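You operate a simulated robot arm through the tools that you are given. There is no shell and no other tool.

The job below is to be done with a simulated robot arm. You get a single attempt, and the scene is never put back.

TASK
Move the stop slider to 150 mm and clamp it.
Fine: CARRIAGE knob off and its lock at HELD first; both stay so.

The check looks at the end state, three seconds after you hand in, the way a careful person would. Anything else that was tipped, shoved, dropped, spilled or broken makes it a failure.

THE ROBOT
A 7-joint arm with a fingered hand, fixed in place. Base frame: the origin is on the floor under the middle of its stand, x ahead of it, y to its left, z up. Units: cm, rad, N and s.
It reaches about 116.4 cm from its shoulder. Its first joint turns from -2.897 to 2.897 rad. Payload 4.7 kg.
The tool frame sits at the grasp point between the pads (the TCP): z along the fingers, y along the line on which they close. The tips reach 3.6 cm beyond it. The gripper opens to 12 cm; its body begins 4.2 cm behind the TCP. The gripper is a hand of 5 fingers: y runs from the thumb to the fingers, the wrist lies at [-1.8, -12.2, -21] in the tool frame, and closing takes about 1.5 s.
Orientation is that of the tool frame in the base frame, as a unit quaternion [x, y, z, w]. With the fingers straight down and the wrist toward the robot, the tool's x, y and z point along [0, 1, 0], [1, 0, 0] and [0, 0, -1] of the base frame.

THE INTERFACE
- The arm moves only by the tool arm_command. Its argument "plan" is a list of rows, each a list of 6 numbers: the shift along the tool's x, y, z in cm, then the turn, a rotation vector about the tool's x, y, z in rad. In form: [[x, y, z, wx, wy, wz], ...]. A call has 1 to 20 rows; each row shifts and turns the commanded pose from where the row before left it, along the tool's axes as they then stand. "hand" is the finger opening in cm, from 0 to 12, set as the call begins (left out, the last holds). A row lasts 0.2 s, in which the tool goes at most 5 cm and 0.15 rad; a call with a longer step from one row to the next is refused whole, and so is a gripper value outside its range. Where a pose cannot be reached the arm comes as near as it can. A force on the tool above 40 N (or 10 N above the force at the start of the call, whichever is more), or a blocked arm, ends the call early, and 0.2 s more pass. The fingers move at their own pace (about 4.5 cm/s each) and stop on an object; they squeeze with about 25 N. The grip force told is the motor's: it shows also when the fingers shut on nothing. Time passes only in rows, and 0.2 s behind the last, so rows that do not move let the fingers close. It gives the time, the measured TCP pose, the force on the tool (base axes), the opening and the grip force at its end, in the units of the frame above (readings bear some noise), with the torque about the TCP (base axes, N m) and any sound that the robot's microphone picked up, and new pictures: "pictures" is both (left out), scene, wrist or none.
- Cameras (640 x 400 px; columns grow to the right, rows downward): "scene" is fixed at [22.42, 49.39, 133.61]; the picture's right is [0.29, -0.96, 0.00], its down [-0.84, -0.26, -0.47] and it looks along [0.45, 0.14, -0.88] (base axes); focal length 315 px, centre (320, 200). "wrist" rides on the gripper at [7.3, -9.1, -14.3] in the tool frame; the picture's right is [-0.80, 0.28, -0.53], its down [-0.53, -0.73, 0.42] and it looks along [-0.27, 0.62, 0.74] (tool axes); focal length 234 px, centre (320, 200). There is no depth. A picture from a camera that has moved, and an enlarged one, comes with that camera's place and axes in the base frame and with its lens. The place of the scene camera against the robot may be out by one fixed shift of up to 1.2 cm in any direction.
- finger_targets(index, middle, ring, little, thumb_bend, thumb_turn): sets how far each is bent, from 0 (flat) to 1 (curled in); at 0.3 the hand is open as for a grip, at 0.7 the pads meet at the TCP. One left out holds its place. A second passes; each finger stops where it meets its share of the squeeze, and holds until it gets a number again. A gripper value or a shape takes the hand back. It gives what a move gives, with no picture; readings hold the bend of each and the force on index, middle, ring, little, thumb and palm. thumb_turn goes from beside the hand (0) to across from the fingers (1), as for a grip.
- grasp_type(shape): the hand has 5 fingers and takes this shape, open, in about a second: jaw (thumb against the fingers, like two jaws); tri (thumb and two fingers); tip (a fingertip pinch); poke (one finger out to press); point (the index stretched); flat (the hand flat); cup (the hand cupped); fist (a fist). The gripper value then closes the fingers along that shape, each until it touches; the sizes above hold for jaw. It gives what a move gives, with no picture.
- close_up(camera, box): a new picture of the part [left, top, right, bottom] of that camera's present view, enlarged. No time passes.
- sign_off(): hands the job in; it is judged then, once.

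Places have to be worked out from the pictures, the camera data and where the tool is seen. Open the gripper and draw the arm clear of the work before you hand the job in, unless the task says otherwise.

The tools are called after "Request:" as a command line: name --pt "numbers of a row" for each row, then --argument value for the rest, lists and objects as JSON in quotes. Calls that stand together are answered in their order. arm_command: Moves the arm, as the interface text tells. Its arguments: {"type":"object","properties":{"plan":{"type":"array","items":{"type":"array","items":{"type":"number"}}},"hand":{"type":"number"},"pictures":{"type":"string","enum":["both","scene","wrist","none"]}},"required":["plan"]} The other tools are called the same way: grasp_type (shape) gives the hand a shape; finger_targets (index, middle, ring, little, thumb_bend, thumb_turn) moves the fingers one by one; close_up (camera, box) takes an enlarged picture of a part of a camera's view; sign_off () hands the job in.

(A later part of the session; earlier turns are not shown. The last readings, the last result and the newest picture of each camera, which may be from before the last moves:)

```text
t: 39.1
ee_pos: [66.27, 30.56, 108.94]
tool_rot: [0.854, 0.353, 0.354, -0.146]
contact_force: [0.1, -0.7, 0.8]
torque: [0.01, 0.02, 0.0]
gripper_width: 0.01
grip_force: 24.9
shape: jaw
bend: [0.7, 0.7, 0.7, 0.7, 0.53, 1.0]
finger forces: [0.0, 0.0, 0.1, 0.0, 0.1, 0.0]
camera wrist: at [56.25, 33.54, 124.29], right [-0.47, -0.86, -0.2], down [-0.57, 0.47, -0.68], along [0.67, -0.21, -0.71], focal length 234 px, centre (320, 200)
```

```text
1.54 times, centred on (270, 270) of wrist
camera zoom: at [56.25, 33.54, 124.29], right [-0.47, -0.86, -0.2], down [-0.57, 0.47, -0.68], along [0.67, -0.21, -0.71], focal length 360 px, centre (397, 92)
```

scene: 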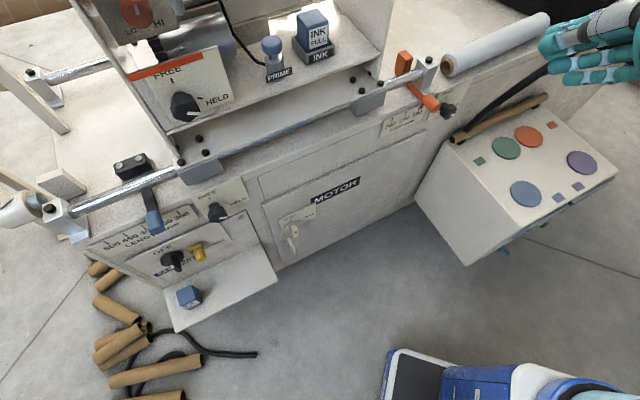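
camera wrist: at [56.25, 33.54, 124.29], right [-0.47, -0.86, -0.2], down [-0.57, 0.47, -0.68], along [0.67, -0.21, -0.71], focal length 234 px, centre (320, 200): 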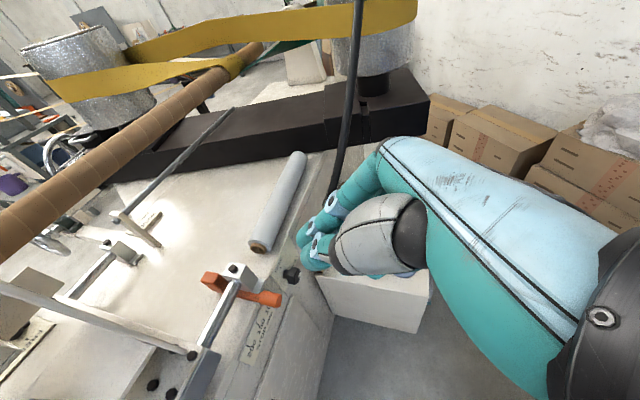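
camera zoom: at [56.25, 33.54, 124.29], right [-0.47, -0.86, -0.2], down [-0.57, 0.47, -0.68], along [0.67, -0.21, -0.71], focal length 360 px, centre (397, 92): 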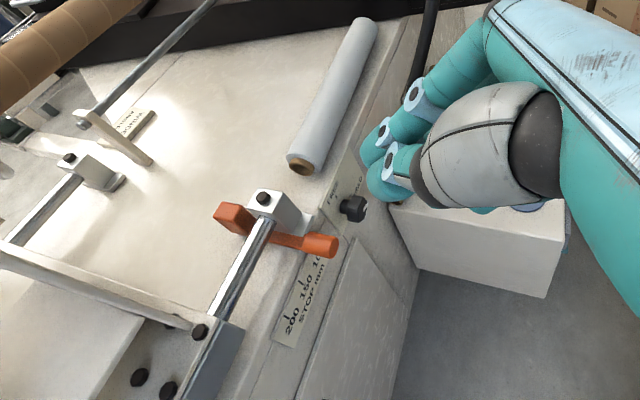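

The knob head sits at about a=35.0, depth 85.6, z=75.4 (base ≈ (85.3, 35.8, 75.4)); the handle end is 7 cm left and 4 cm above. I descend to 12 cm in front of the knob with the hand opened to 7 cm, then flatten the slant to ~20°.

Request:
arm_command --pt "-2.34 1.22 3.31 0 0 0" --pt "-2.34 1.22 3.31 0 0 0" --pt "-2.34 1.22 3.31 0 0 0" --pt "-2.34 1.22 3.31 0 0 0" --pt "-2.34 1.22 3.31 0 0 0" --pt "-2.34 1.22 3.31 0 0 0" --pt "-2.34 1.22 3.31 0 0 0" --pt "-2.34 1.22 3.31 0 0 0" --pt "0 0 0 0 0.145 0" --pt "0 0 0 0 0.145 0" --pt "0 0 0 0 0.145 0" --hand 7 --pictures "both"

Request:
close_up --camera "wrist" --box '[140, 140, 440, 360]'

```text
t: 41.5
ee_pos: [77.17, 27.35, 77.25]
tool_rot: [0.848, 0.348, 0.37, -0.153]
contact_force: [-0.2, 0.1, -0.8]
torque: [0.01, 0.02, 0.02]
gripper_width: 6.98
grip_force: 0.1
shape: jaw
bend: [0.74, 0.42, 0.39, 0.41, 0.67, 1.0]
finger forces: [0.0, 0.0, 0.1, 0.0, 0.0, 0.1]
out of reach, approached as far as the arm can: row 9, 10, 11
camera wrist: at [66.69, 29.95, 92.28], right [-0.47, -0.85, -0.23], down [-0.55, 0.49, -0.68], along [0.69, -0.19, -0.7], focal length 234 px, centre (320, 200)
```

scene: 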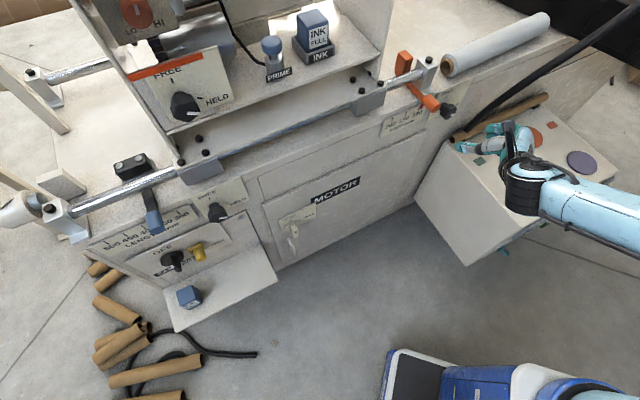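
wrist: 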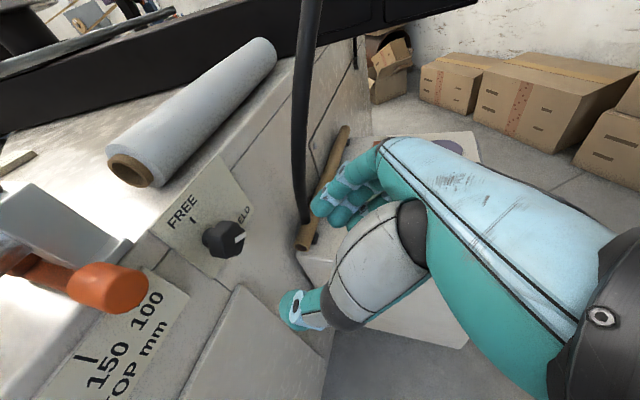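

```text
1.82 times, centred on (290, 250) of wrist
camera zoom: at [66.69, 29.95, 92.28], right [-0.47, -0.85, -0.23], down [-0.55, 0.49, -0.68], along [0.69, -0.19, -0.7], focal length 426 px, centre (374, 109)
```

zoom: 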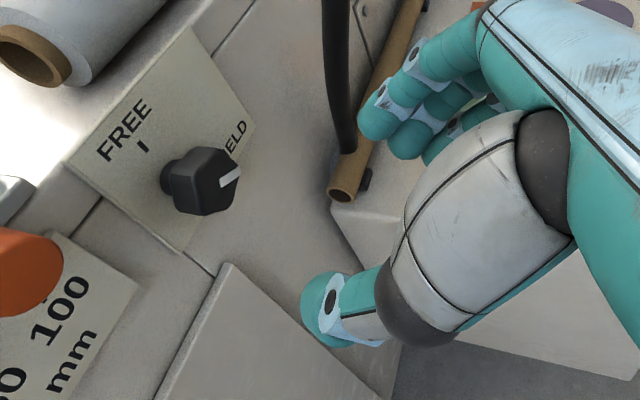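

Position is good, slant stays ~43° (flattening hits a limit, so I keep it). The knob is 10.7 cm ahead. I narrow to 5.5 cm and advance 7 cm straight toward the face, watching the handle clearance.

Request:
arm_command --pt "1.4 -0.05 1.85 0 0 0" --pt "1.4 -0.05 1.85 0 0 0" --pt "1.4 -0.05 1.85 0 0 0" --pt "0 0 0 0 0 0" --hand 5.5 --pictures "both"

Request:
close_up --camera "wrist" --box '[140, 140, 440, 360]'

Request:
close_up --camera "scene" --box '[380, 50, 540, 170]'

```text
t: 42.5
ee_pos: [81.95, 32.29, 76.29]
tool_rot: [0.847, 0.348, 0.371, -0.154]
contact_force: [0.4, 0.6, -0.2]
torque: [0.02, 0.04, -0.02]
gripper_width: 5.52
grip_force: 0.0
shape: jaw
bend: [0.74, 0.47, 0.44, 0.42, 0.71, 1.0]
finger forces: [0.0, 0.0, 0.1, 0.0, 0.0, 0.1]
camera wrist: at [71.55, 34.91, 91.32], right [-0.47, -0.85, -0.23], down [-0.55, 0.49, -0.68], along [0.69, -0.19, -0.7], focal length 234 px, centre (320, 200)
```

scene: 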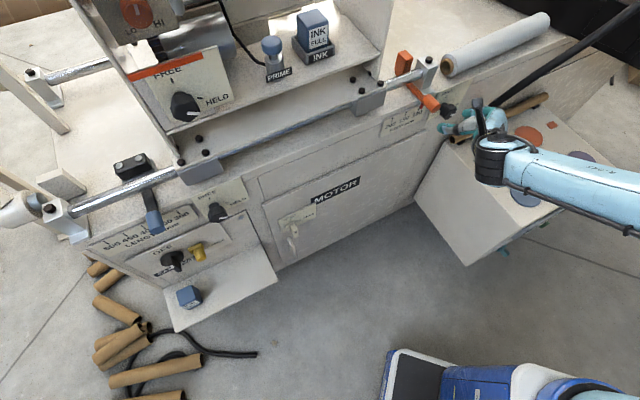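
wrist: 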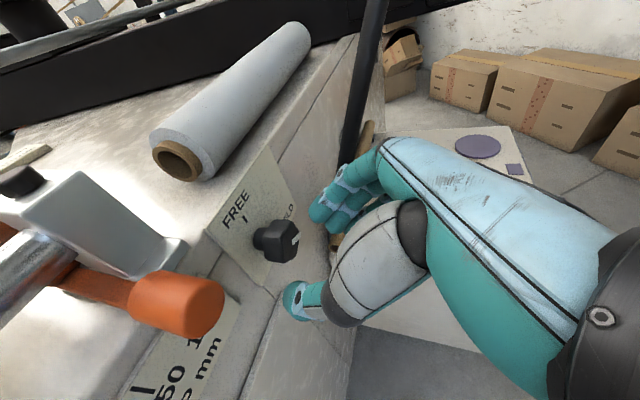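

```text
1.82 times, centred on (290, 250) of wrist
camera zoom: at [71.55, 34.91, 91.32], right [-0.47, -0.85, -0.23], down [-0.55, 0.49, -0.68], along [0.69, -0.19, -0.7], focal length 426 px, centre (374, 109)
```

zoom: 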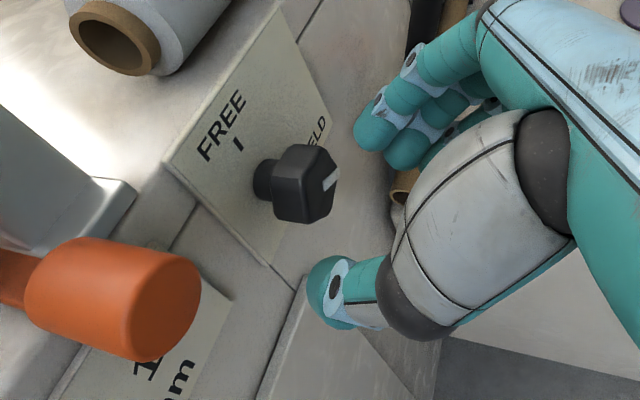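

```text
3.33 times, centred on (460, 110) of scene
camera zoom: at [22.42, 49.39, 133.61], right [0.29, -0.96, 0.0], down [-0.84, -0.26, -0.47], along [0.45, 0.14, -0.88], focal length 1049 px, centre (-147, 500)
```

zoom: 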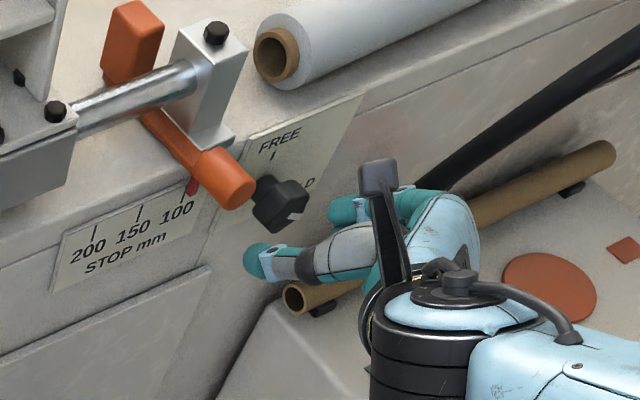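

Everything lines up: knob centre sits on the grasp line, handle remains clear by over 2 cm. I advance the last 3.8 cm.

Request:
arm_command --pt "1.25 -0.05 1.43 0 0 0" --pt "1.25 -0.05 1.43 0 0 0" --pictures "both"

Request:
close_up --camera "wrist" --box '[140, 140, 440, 360]'

Request:
close_up --camera "scene" --box '[380, 50, 540, 170]'

```text
t: 43.1
ee_pos: [84.61, 35.14, 76.17]
tool_rot: [0.847, 0.348, 0.37, -0.153]
contact_force: [0.2, 0.7, 0.3]
torque: [0.02, -0.01, 0.01]
gripper_width: 5.54
grip_force: 0.0
shape: jaw
bend: [0.74, 0.47, 0.44, 0.42, 0.71, 1.0]
finger forces: [0.1, 0.0, 0.0, 0.0, 0.0, 0.0]
camera wrist: at [74.22, 37.6, 91.27], right [-0.47, -0.85, -0.23], down [-0.55, 0.49, -0.68], along [0.69, -0.19, -0.7], focal length 234 px, centre (320, 200)
```

scene: 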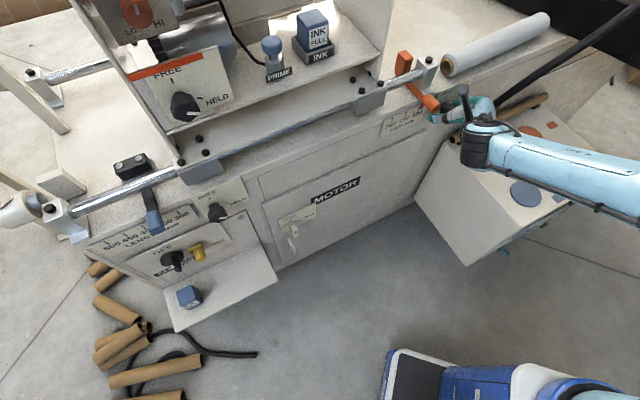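
wrist: 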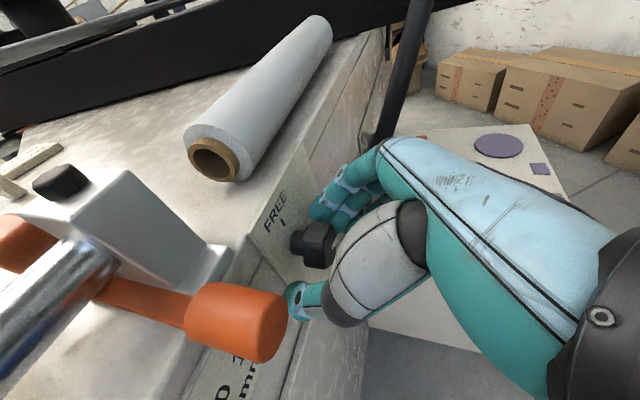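

```text
1.82 times, centred on (290, 250) of wrist
camera zoom: at [74.22, 37.6, 91.27], right [-0.47, -0.85, -0.23], down [-0.55, 0.49, -0.68], along [0.69, -0.19, -0.7], focal length 426 px, centre (374, 109)
```

zoom: 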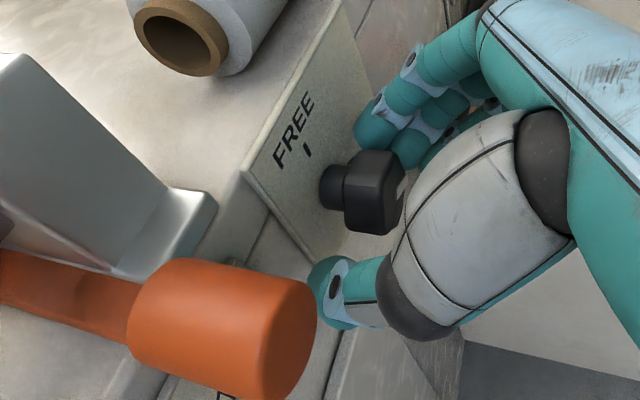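

```text
3.33 times, centred on (460, 110) of scene
camera zoom: at [22.42, 49.39, 133.61], right [0.29, -0.96, 0.0], down [-0.84, -0.26, -0.47], along [0.45, 0.14, -0.88], focal length 1049 px, centre (-147, 500)
```

zoom: 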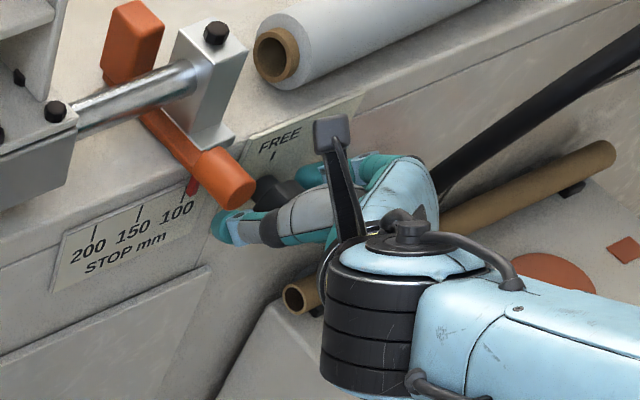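

The knob lies centred between thumb and fingers. Since the arm can't roll further counter-clockwise from here, I back out 4.5 cm, pre-roll the hand ~48° clockwise about the knob axis, so the later counter-clockwise turn stays in reach.

Request:
arm_command --pt "-1.53 0 -1.65 0 0 0" --pt "-1.53 0 -1.65 0 0 0" --pt "0 0.108 0 0.0952 0 0.1028" --pt "0 0.108 0 0.0952 0 0.1028" --pt "0 0.108 0 0.0952 0 0.1028" --pt "0 0.108 0 0.0952 0 0.1028" --pt "0 0.108 0 0.0952 0 0.1028" --pt "0 0.108 0 0.0952 0 0.1028" --pictures "both"

Request:
close_up --camera "wrist" --box '[140, 140, 440, 360]'

Request:
close_up --camera "scene" --box '[380, 50, 540, 170]'

```text
t: 44.9
ee_pos: [81.73, 31.52, 75.81]
tool_rot: [0.835, 0.17, 0.195, -0.485]
contact_force: [-0.4, 1.3, 0.2]
torque: [-0.04, 0.02, -0.01]
gripper_width: 5.53
grip_force: 0.0
shape: jaw
bend: [0.74, 0.47, 0.44, 0.42, 0.71, 1.0]
finger forces: [0.0, 0.1, 0.1, 0.1, 0.1, 0.0]
camera wrist: at [81.38, 23.93, 92.88], right [-0.65, -0.67, -0.36], down [-0.74, 0.67, 0.09], along [0.18, 0.33, -0.93], focal length 234 px, centre (320, 200)
```

scene: 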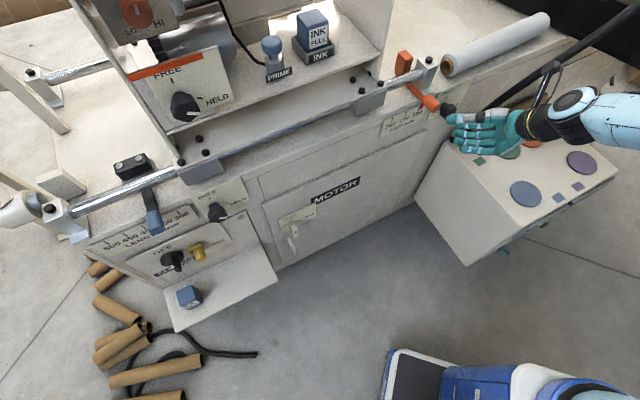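
wrist: 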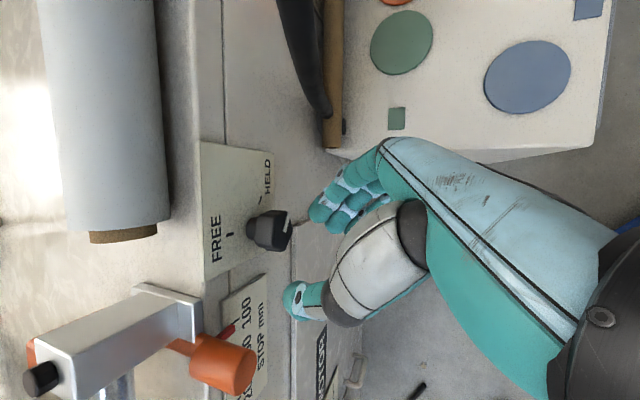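

```text
1.82 times, centred on (290, 250) of wrist
camera zoom: at [81.38, 23.93, 92.88], right [-0.65, -0.67, -0.36], down [-0.74, 0.67, 0.09], along [0.18, 0.33, -0.93], focal length 426 px, centre (374, 109)
```

zoom: 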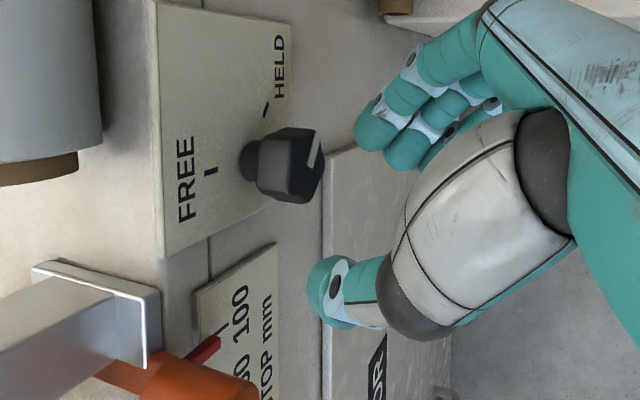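

```text
3.33 times, centred on (460, 110) of scene
camera zoom: at [22.42, 49.39, 133.61], right [0.29, -0.96, 0.0], down [-0.84, -0.26, -0.47], along [0.45, 0.14, -0.88], focal length 1049 px, centre (-147, 500)
```

zoom: 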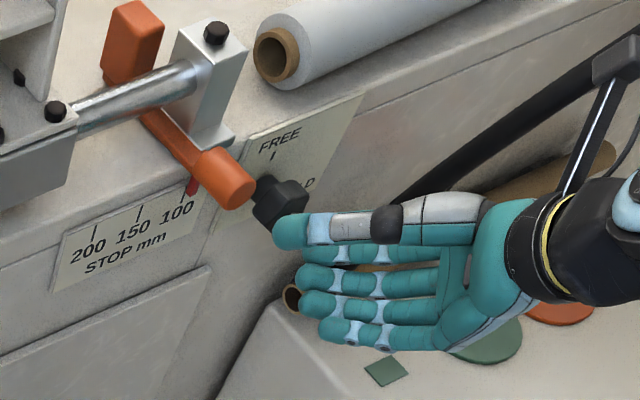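

The pre-roll worked; the knob is centred on the grasp plane (within 0.1 cm sideways). I advance again so the knob sits between thumb and fingers.

Request:
arm_command --pt "1.1 0 1.13 0 0 0" --pt "1.1 0 1.13 0 0 0" --pt "1.08 0 1.12 0 0 0" --pictures "both"

Request:
close_up --camera "wrist" --box '[140, 140, 440, 360]'

Request:
close_up --camera "scene" --box '[380, 50, 540, 170]'

```text
t: 45.7
ee_pos: [85.05, 34.75, 76.04]
tool_rot: [0.835, 0.167, 0.195, -0.486]
contact_force: [0.4, -0.3, 0.3]
torque: [-0.01, 0.03, 0.02]
gripper_width: 5.51
grip_force: 0.0
shape: jaw
bend: [0.74, 0.47, 0.44, 0.42, 0.71, 1.0]
finger forces: [0.1, 0.1, 0.1, 0.0, 0.0, 0.1]
camera wrist: at [84.79, 27.14, 92.94], right [-0.65, -0.66, -0.36], down [-0.74, 0.67, 0.09], along [0.18, 0.33, -0.93], focal length 234 px, centre (320, 200)
```

scene: 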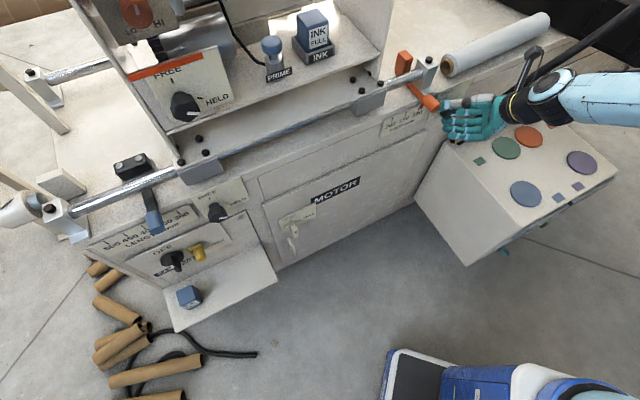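
wrist: 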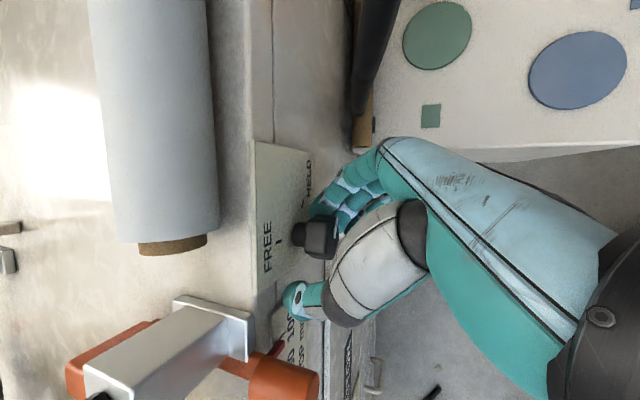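

```text
1.82 times, centred on (290, 250) of wrist
camera zoom: at [84.79, 27.14, 92.94], right [-0.65, -0.66, -0.36], down [-0.74, 0.67, 0.09], along [0.18, 0.33, -0.93], focal length 426 px, centre (374, 109)
```

zoom: 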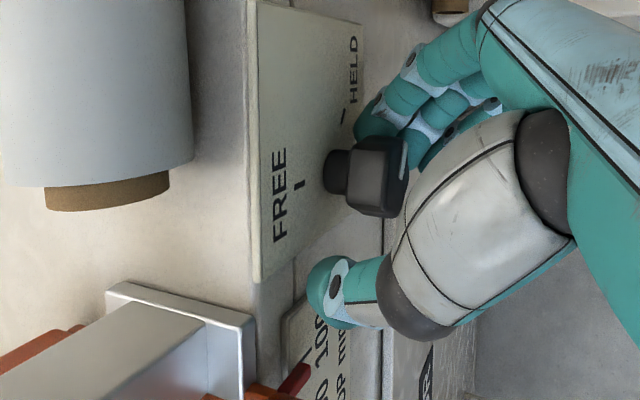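

```text
3.33 times, centred on (460, 110) of scene
camera zoom: at [22.42, 49.39, 133.61], right [0.29, -0.96, 0.0], down [-0.84, -0.26, -0.47], along [0.45, 0.14, -0.88], focal length 1049 px, centre (-147, 500)
```

zoom: 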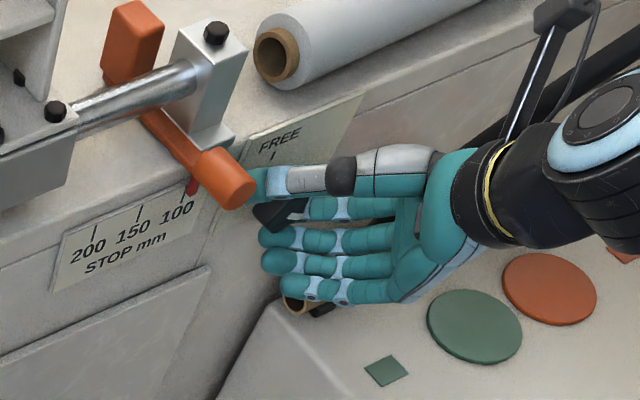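

The knob is now between the thumb (upper left) and fingers (lower right), no contact force. I close the grip.

Request:
arm_command --pt "0 0 0 0 0 0" --pt "0 0 0 0 0 0" --pt "0 0 0 0 0 0" --pt "0 0 0 0 0 0" --pt "0 0 0 0 0 0" --pt "0 0 0 0 0 0" --hand 1 --pictures "both"

Request:
close_up --camera "wrist" --box '[140, 140, 440, 360]'

Request:
close_up --camera "scene" --box '[380, 50, 540, 170]'

```text
t: 47.1
ee_pos: [85.13, 34.8, 75.86]
tool_rot: [0.836, 0.166, 0.196, -0.486]
contact_force: [3.1, 2.0, -13.2]
torque: [-0.2, 0.11, -0.1]
gripper_width: 2.3
grip_force: 24.8
shape: jaw
bend: [0.73, 0.57, 0.61, 0.58, 0.75, 1.0]
finger forces: [18.5, 7.9, 0.1, 0.0, 18.1, 0.1]
camera wrist: at [84.79, 27.19, 92.85], right [-0.65, -0.66, -0.36], down [-0.74, 0.67, 0.1], along [0.18, 0.33, -0.93], focal length 234 px, centre (320, 200)
```

scene: 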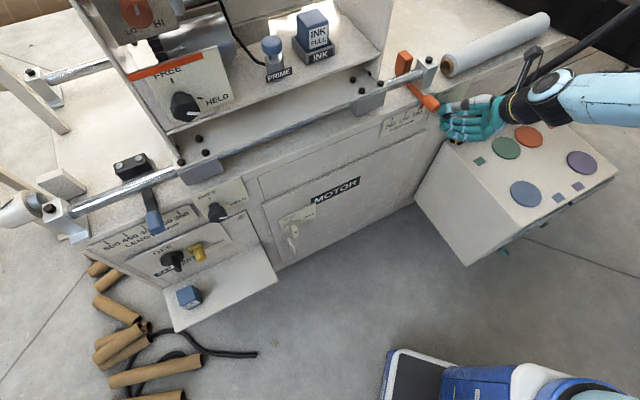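
wrist: 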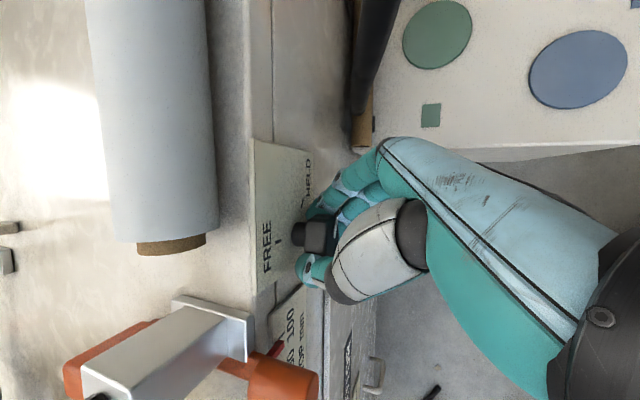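

```text
1.82 times, centred on (290, 250) of wrist
camera zoom: at [84.79, 27.19, 92.85], right [-0.65, -0.66, -0.36], down [-0.74, 0.67, 0.1], along [0.18, 0.33, -0.93], focal length 426 px, centre (374, 109)
```

zoom: 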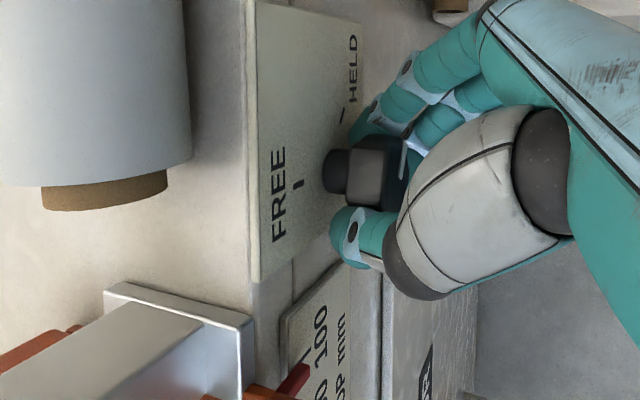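

```text
3.33 times, centred on (460, 110) of scene
camera zoom: at [22.42, 49.39, 133.61], right [0.29, -0.96, 0.0], down [-0.84, -0.26, -0.47], along [0.45, 0.14, -0.88], focal length 1049 px, centre (-147, 500)
```

zoom: 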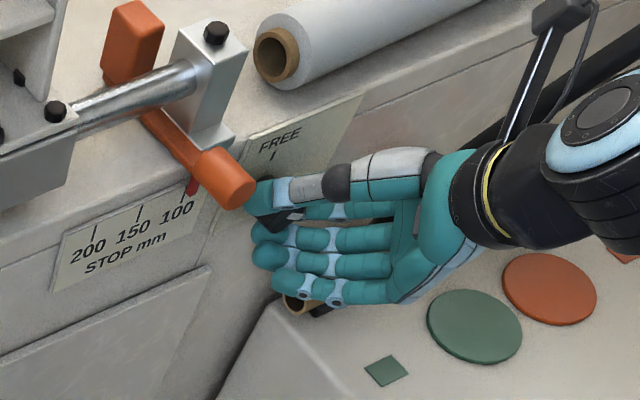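

Firm grip on the knob (thumb 18 N, index 18 N). I ease the small sideways preload and start turning counter-clockwise toward FREE, 0.42 rad first.

Request:
arm_command --pt "0 0.15 0 0 0 0" --pt "0 -0.105 0 -0.0952 0 -0.1028" --pt "0 -0.105 0 -0.0952 0 -0.1028" --pt "0 -0.105 0 -0.0952 0 -0.1028" --pictures "both"

Request:
close_up --camera "wrist" --box '[140, 140, 440, 360]'

```text
t: 48.1
ee_pos: [84.41, 34.45, 74.51]
tool_rot: [0.868, 0.261, 0.272, -0.323]
contact_force: [-8.1, -5.3, -32.0]
torque: [-1.64, 1.88, 0.13]
gripper_width: 1.81
grip_force: 24.7
shape: jaw
bend: [0.74, 0.61, 0.61, 0.58, 0.8, 1.0]
finger forces: [20.1, 0.0, 0.1, 0.0, 28.7, 0.1]
out of reach, approached as far as the arm can: row 3
camera wrist: at [79.55, 32.43, 92.22], right [-0.56, -0.78, -0.29], down [-0.71, 0.63, -0.31], along [0.43, 0.04, -0.9], focal length 234 px, centre (320, 200)
```

scene: 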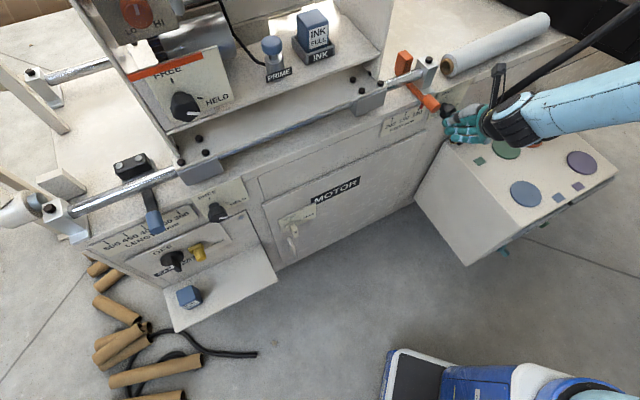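
wrist: 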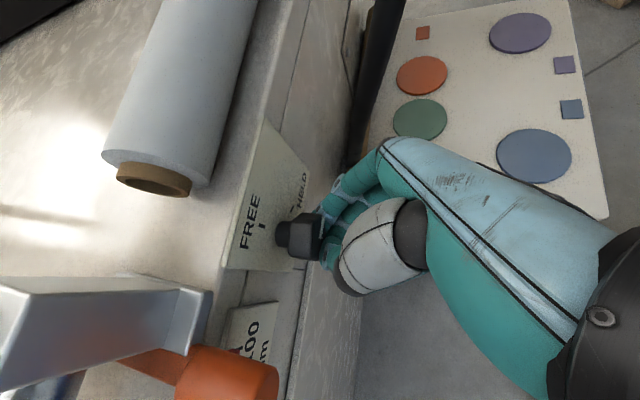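

```text
1.82 times, centred on (290, 250) of wrist
camera zoom: at [79.55, 32.43, 92.22], right [-0.56, -0.78, -0.29], down [-0.71, 0.63, -0.31], along [0.43, 0.04, -0.9], focal length 426 px, centre (374, 109)
```

zoom: 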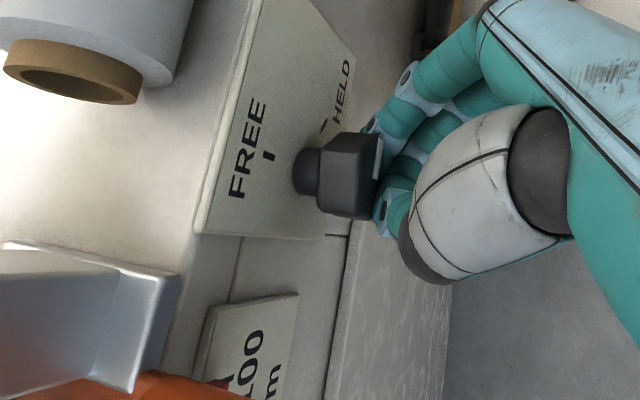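

The hand slipped off the front of the knob as the arm neared a limit again. I open and back out to see where the knob mark stands.

Request:
arm_command --pt "0 0 0 0 0 0" --pt "0 0 0 0 0 0" --pt "0 0 0 0 0 0" --pt "-1.36 0 -1.47 0 0 0" --pt "-1.36 0 -1.47 0 0 0" --pt "-1.36 0 -1.47 0 0 0" --hand 6 --pictures "both"

Request:
close_up --camera "wrist" --box '[140, 140, 440, 360]'

Request:
close_up --camera "scene" --box '[380, 50, 540, 170]'

```text
t: 49.5
ee_pos: [81.02, 30.9, 76.75]
tool_rot: [0.86, 0.263, 0.29, -0.327]
contact_force: [-0.1, 0.6, 0.2]
torque: [0.0, -0.04, -0.01]
gripper_width: 5.99
grip_force: 0.0
shape: jaw
bend: [0.74, 0.45, 0.42, 0.4, 0.71, 1.0]
finger forces: [0.0, 0.1, 0.0, 0.1, 0.0, 0.0]
camera wrist: at [75.57, 28.49, 94.25], right [-0.55, -0.77, -0.33], down [-0.7, 0.64, -0.32], along [0.46, 0.06, -0.89], focal length 234 px, centre (320, 200)
```

scene: 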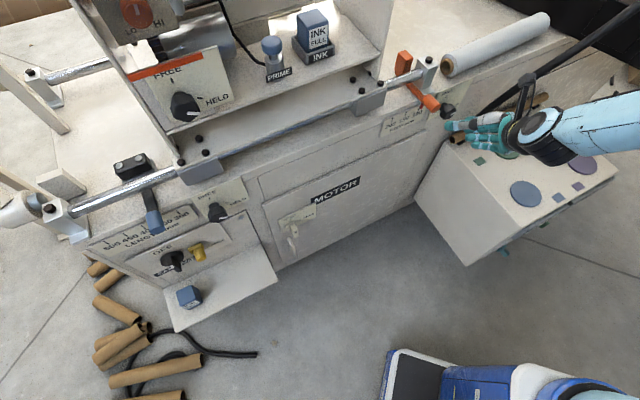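
wrist: 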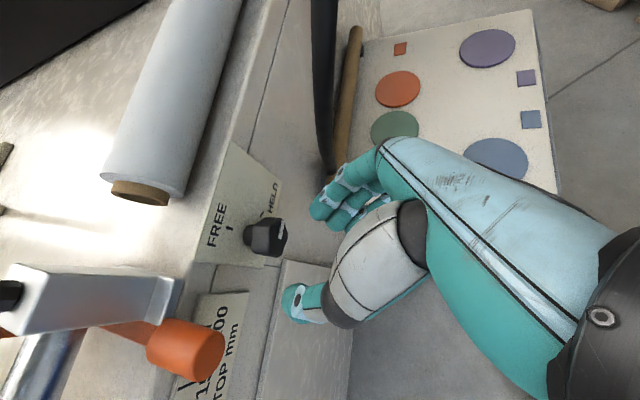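

```text
1.82 times, centred on (290, 250) of wrist
camera zoom: at [75.57, 28.49, 94.25], right [-0.55, -0.77, -0.33], down [-0.7, 0.64, -0.32], along [0.46, 0.06, -0.89], focal length 426 px, centre (374, 109)
```

zoom: 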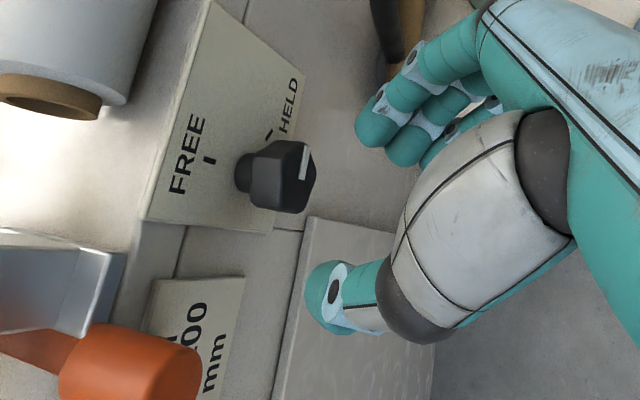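

```text
3.33 times, centred on (460, 110) of scene
camera zoom: at [22.42, 49.39, 133.61], right [0.29, -0.96, 0.0], down [-0.84, -0.26, -0.47], along [0.45, 0.14, -0.88], focal length 1049 px, centre (-147, 500)
```

zoom: 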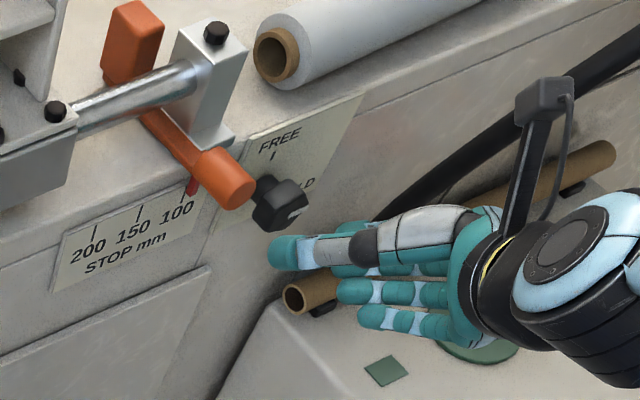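

I zoom tightly on the knob to measure the mark's current angle.

Request:
close_up --camera "wrist" --box '[200, 180, 310, 280]'

Request:
close_up --camera "scene" --box '[420, 80, 470, 130]'

```text
4.00 times, centred on (255, 230) of wrist
camera zoom: at [75.57, 28.49, 94.25], right [-0.55, -0.77, -0.33], down [-0.7, 0.64, -0.32], along [0.46, 0.06, -0.89], focal length 937 px, centre (580, 80)
```

zoom: 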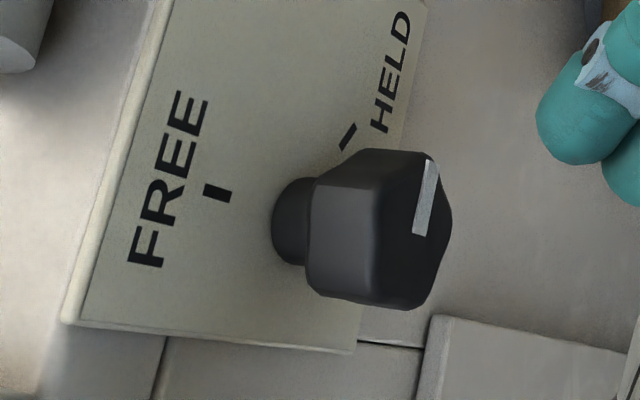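

```text
8.00 times, centred on (445, 105) of scene
camera zoom: at [22.42, 49.39, 133.61], right [0.29, -0.96, 0.0], down [-0.84, -0.26, -0.47], along [0.45, 0.14, -0.88], focal length 2518 px, centre (-680, 960)
```

zoom: 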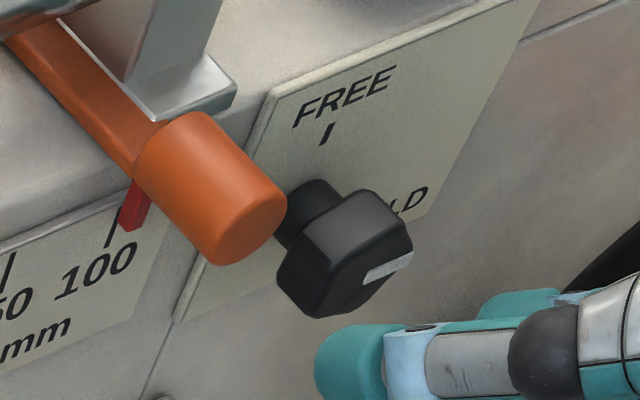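

Comparing views, the mark moved ~15° counter-clockwise before the slip, so the knob does turn. I'll ratchet it in several shorter strokes within the arm's comfortable roll range: first roll back clockwise to about -65° while clear of the knob.

Request:
arm_command --pt "0 0 0 0.0973 0 0.105" --pt "0 0 0 0.0973 0 0.105" --pt "0 0 0 0.0973 0 0.105" --pt "0 0 0 0.0973 0 0.105" --pt "0 0 0 0.0973 0 0.105" --pt "0 1.0 0 0 0 0" --hand 5.5 --pictures "both"

Request:
close_up --camera "wrist" --box '[140, 140, 440, 360]'

Request:
close_up --camera "scene" --box '[380, 50, 540, 170]'

```text
t: 50.9
ee_pos: [78.06, 29.85, 76.05]
tool_rot: [0.828, 0.168, 0.205, -0.494]
contact_force: [0.6, 0.5, -0.1]
torque: [-0.01, -0.03, 0.0]
gripper_width: 5.52
grip_force: 0.0
shape: jaw
bend: [0.74, 0.47, 0.44, 0.42, 0.71, 1.0]
finger forces: [0.0, 0.0, 0.0, 0.0, 0.1, 0.0]
out of reach, approached as far as the arm can: row 2, 4, 5, 6
camera wrist: at [77.44, 21.86, 92.68], right [-0.65, -0.65, -0.39], down [-0.74, 0.67, 0.1], along [0.2, 0.35, -0.92], focal length 234 px, centre (320, 200)
```

scene: 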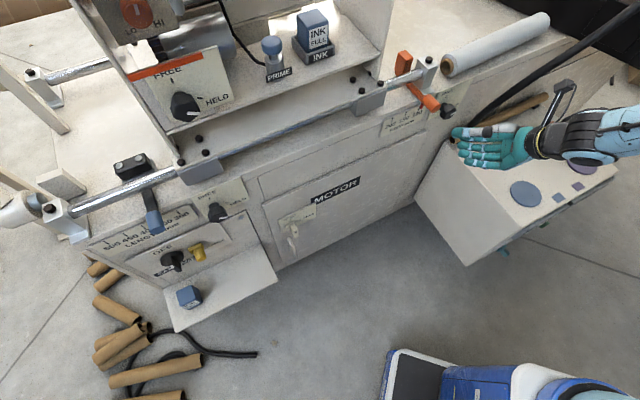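
wrist: 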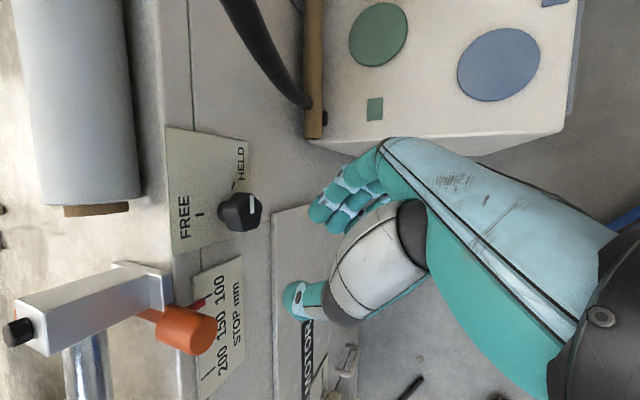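

```text
1.82 times, centred on (290, 250) of wrist
camera zoom: at [77.44, 21.86, 92.68], right [-0.65, -0.65, -0.39], down [-0.74, 0.67, 0.1], along [0.2, 0.35, -0.92], focal length 426 px, centre (374, 109)
```

zoom: 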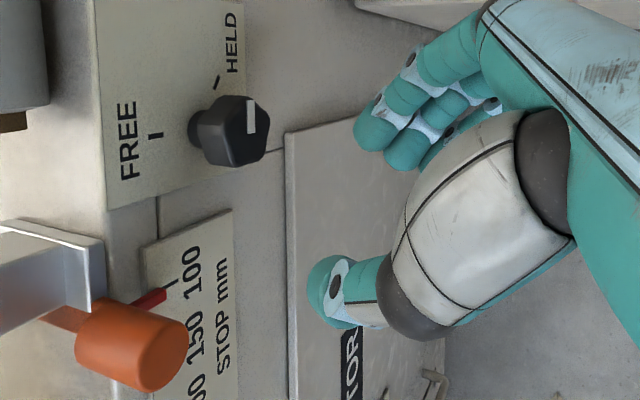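

```text
3.33 times, centred on (460, 110) of scene
camera zoom: at [22.42, 49.39, 133.61], right [0.29, -0.96, 0.0], down [-0.84, -0.26, -0.47], along [0.45, 0.14, -0.88], focal length 1049 px, centre (-147, 500)
```

zoom: 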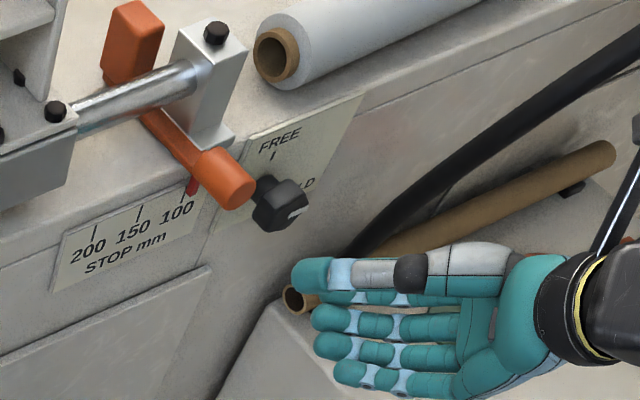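

The usable roll window here is only about 23°, because the last joint is wound up near its limit. I'll unwind it the other way: retreat to the free space at the start location and rotate about the hand's long axis in the negative direction.

Request:
arm_command --pt "-1.286 -3.614 -1.957 0 0 0" --pt "-1.286 -3.614 -1.957 0 0 0" --pt "-1.286 -3.614 -1.957 0 0 0" --pt "-1.286 -3.614 -1.957 0 0 0" --pt "-1.286 -3.614 -1.957 0 0 0" --pt "-1.286 -3.614 -1.957 0 0 0" --pt "-1.286 -3.614 -1.957 0 0 0" --pt "0 0 0 0 -0.1025 -0.1025" --pt "0 0 0 0 -0.1025 -0.1025" --pt "0 0 0 0 -0.1025 -0.1025" --pt "0 0 0 0 -0.1025 -0.1025" --pt "0 0 0 0 -0.1025 -0.1025" --pt "0 0 0 0 -0.1025 -0.1025" --pictures "scene"

```text
t: 53.7
ee_pos: [59.33, 29.47, 79.28]
tool_rot: [0.756, 0.541, 0.083, -0.36]
contact_force: [0.2, 0.0, -0.1]
torque: [0.01, 0.01, -0.01]
gripper_width: 5.51
grip_force: 0.0
shape: jaw
bend: [0.74, 0.47, 0.44, 0.42, 0.71, 1.0]
finger forces: [0.1, 0.1, 0.1, 0.1, 0.0, 0.0]
out of reach, approached as far as the arm can: row 1, 2, 3, 4, 5, 6, 7, 8, 10, 12
```

scene: 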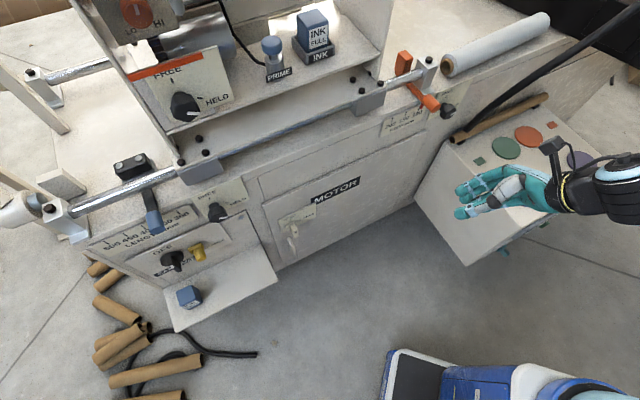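

The unwinding proceeds (hand at (59, 29, 79), free space). I continue the same rotation.

Request:
arm_command --pt "0 0 0 0 -0.1 -0.1" --pt "0 0 0 0 -0.1 -0.1" --pt "0 0 0 0 -0.1 -0.1" --pt "0 0 0 0 -0.1 -0.1" --pt "0 0 0 0 -0.1 -0.1" --pt "0 0 0 0 -0.1 -0.1" --pt "0 0 0 0 -0.1 -0.1" --pt "0 0 0 0 -0.1 -0.1" --pictures "scene"

```text
t: 55.5
ee_pos: [59.78, 29.27, 75.34]
tool_rot: [0.494, 0.865, -0.038, -0.086]
contact_force: [-0.5, -0.2, 1.7]
torque: [-0.01, -0.05, 0.01]
gripper_width: 5.49
grip_force: 0.1
shape: jaw
bend: [0.74, 0.47, 0.44, 0.42, 0.72, 1.0]
finger forces: [0.0, 0.0, 0.0, 0.1, 0.1, 0.1]
out of reach, approached as far as the arm can: row 1, 2, 3, 4, 5, 6, 7, 8
```

scene: 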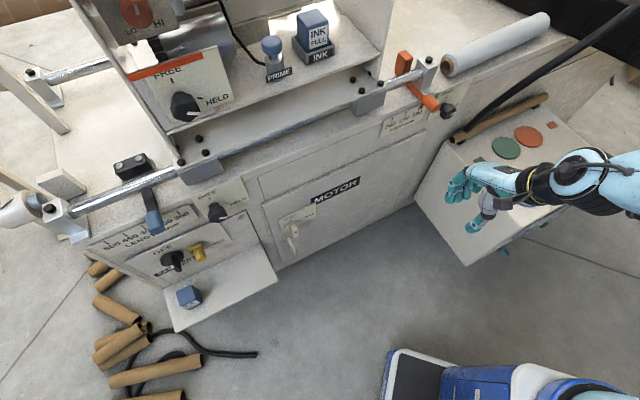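

Fingers now point almost straight down. The arm still reports a limit at this low, close-in place, so I rise back toward the start height.

Request:
arm_command --pt "0 0 -4 0 0 0" --pt "0 0 -4 0 0 0" --pt "0 0 -4 0 0 0" --pt "0 0 -4 0 0 0" --pt "0 0 -4 0 0 0" --pictures "both"

```text
t: 56.7
ee_pos: [61.81, 28.35, 89.85]
tool_rot: [0.463, 0.886, -0.021, 0.006]
contact_force: [-3.6, 4.6, -0.5]
torque: [-0.24, -0.11, -0.11]
gripper_width: 5.51
grip_force: 0.0
shape: jaw
bend: [0.74, 0.47, 0.44, 0.42, 0.71, 1.0]
finger forces: [0.0, 0.0, 0.0, 0.0, 0.1, 0.0]
out of reach, approached as far as the arm can: row 1, 2, 3
camera wrist: at [50.39, 29.84, 104.34], right [0.69, -0.48, 0.54], down [-0.3, -0.87, -0.38], along [0.65, 0.1, -0.75], focal length 234 px, centre (320, 200)
```

scene: 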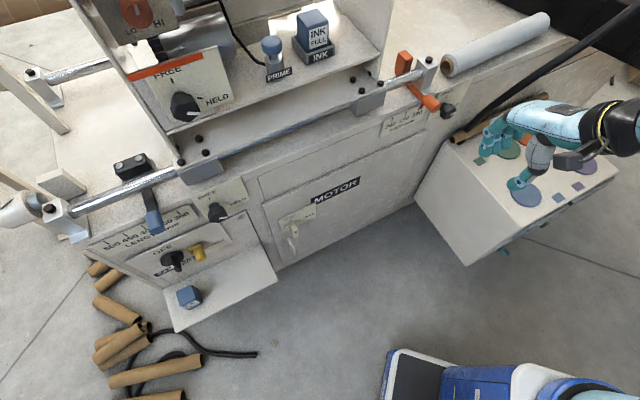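
wrist: 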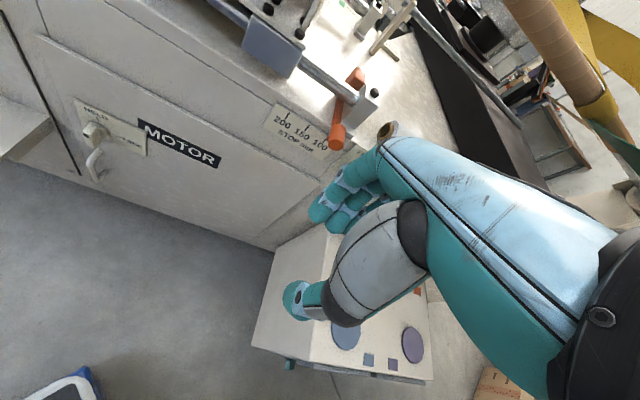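

Back near the start pose with fingers down. I check the residual force with a still row.

Request:
arm_command --pt "0 0 -2 0 0 0" --pt "0 0 0 0 0 0" --pictures "none"

```text
t: 57.3
ee_pos: [61.27, 29.31, 92.01]
tool_rot: [0.487, 0.873, -0.002, -0.034]
contact_force: [0.8, 0.3, 0.7]
torque: [-0.01, -0.03, -0.01]
gripper_width: 5.51
grip_force: 0.1
shape: jaw
bend: [0.74, 0.47, 0.44, 0.42, 0.71, 1.0]
finger forces: [0.1, 0.0, 0.0, 0.0, 0.0, 0.1]
```

Free again. I now continue the negative rotation about the hand axis, in stages, toward palm-over orientation (fingers' side down, pointing into the face).

Request:
arm_command --pt "0 0 0 0 -0.101 -0.101" --pt "0 0 0 0 -0.101 -0.101" --pt "0 0 0 0 -0.101 -0.101" --pt "0 0 0 0 -0.101 -0.101" --pt "0 0 0 0 -0.101 -0.101" --pt "0 0 0 0 -0.101 -0.101" --pt "0 0 0 0 -0.101 -0.101" --pt "0 0 0 0 -0.101 -0.101" --pictures "scene"

```text
t: 59.1
ee_pos: [61.41, 29.36, 92.1]
tool_rot: [0.074, 0.933, -0.175, 0.305]
contact_force: [0.6, 0.3, 0.7]
torque: [0.0, -0.03, 0.01]
gripper_width: 5.49
grip_force: 0.0
shape: jaw
bend: [0.74, 0.47, 0.44, 0.42, 0.71, 1.0]
finger forces: [0.1, 0.0, 0.1, 0.0, 0.1, 0.0]
```

scene: 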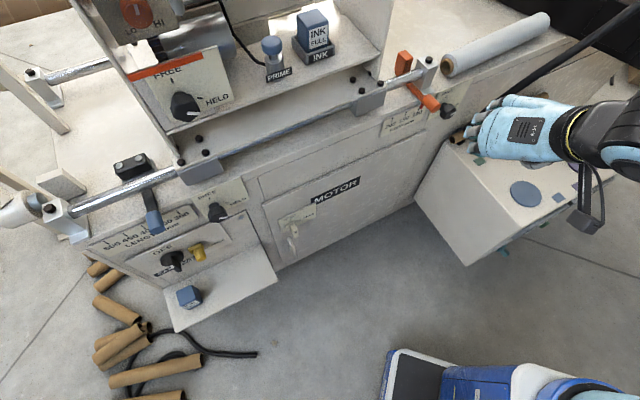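

No limit and position is held exactly, so this is the right direction. I continue.

Request:
arm_command --pt "0 0 0 0 -0.101 -0.101" --pt "0 0 0 0 -0.101 -0.101" --pt "0 0 0 0 -0.101 -0.101" --pt "0 0 0 0 -0.101 -0.101" --pt "0 0 0 0 -0.101 -0.101" --pt "0 0 0 0 -0.101 -0.101" --pt "0 0 0 0 -0.101 -0.101" --pt "0 0 0 0 -0.101 -0.101" --pictures "scene"

```text
t: 60.9
ee_pos: [61.44, 29.32, 92.11]
tool_rot: [-0.362, 0.697, -0.293, 0.546]
contact_force: [0.0, -0.6, -0.3]
torque: [-0.01, 0.01, 0.0]
gripper_width: 5.51
grip_force: 0.1
shape: jaw
bend: [0.74, 0.47, 0.44, 0.42, 0.71, 1.0]
finger forces: [0.0, 0.0, 0.1, 0.0, 0.0, 0.1]
```

scene: 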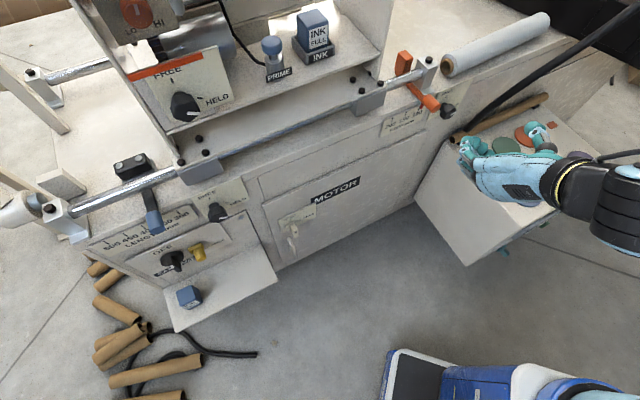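

Still unconstrained. I now rotate to point fingers straight at the face with the finger side toward lower-left (roll -135°).

Request:
arm_command --pt "0 0 0 -0.0558 -0.1257 0.0137" --pt "0 0 0 -0.0558 -0.1257 0.0137" --pt "0 0 0 -0.0558 -0.1257 0.0137" --pt "0 0 0 -0.0558 -0.1257 0.0137" --pt "0 0 0 -0.0558 -0.1257 0.0137" --pt "0 0 0 -0.0558 -0.1257 0.0137" --pictures "both"

```text
t: 62.3
ee_pos: [61.4, 29.36, 92.13]
tool_rot: [-0.499, 0.499, 0.001, 0.709]
contact_force: [-1.0, -1.2, 0.0]
torque: [-0.04, 0.03, 0.02]
gripper_width: 5.51
grip_force: 0.0
shape: jaw
bend: [0.74, 0.47, 0.44, 0.42, 0.71, 1.0]
finger forces: [0.0, 0.0, 0.0, 0.1, 0.1, 0.0]
camera wrist: at [59.47, 11.05, 93.45], right [-0.91, 0.17, 0.37], down [0.4, 0.2, 0.9], along [0.08, 0.97, -0.25], focal length 234 px, centre (320, 200)
```

scene: 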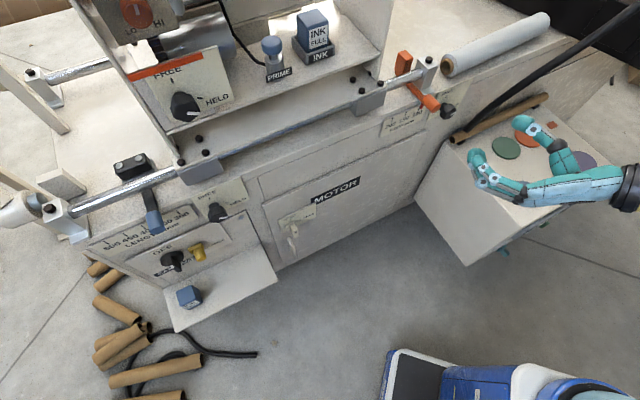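
wrist: 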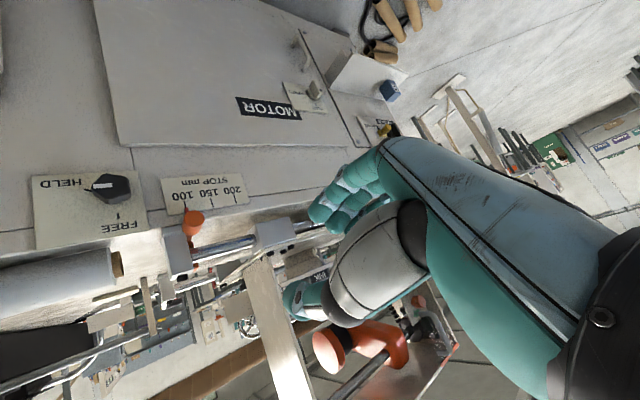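

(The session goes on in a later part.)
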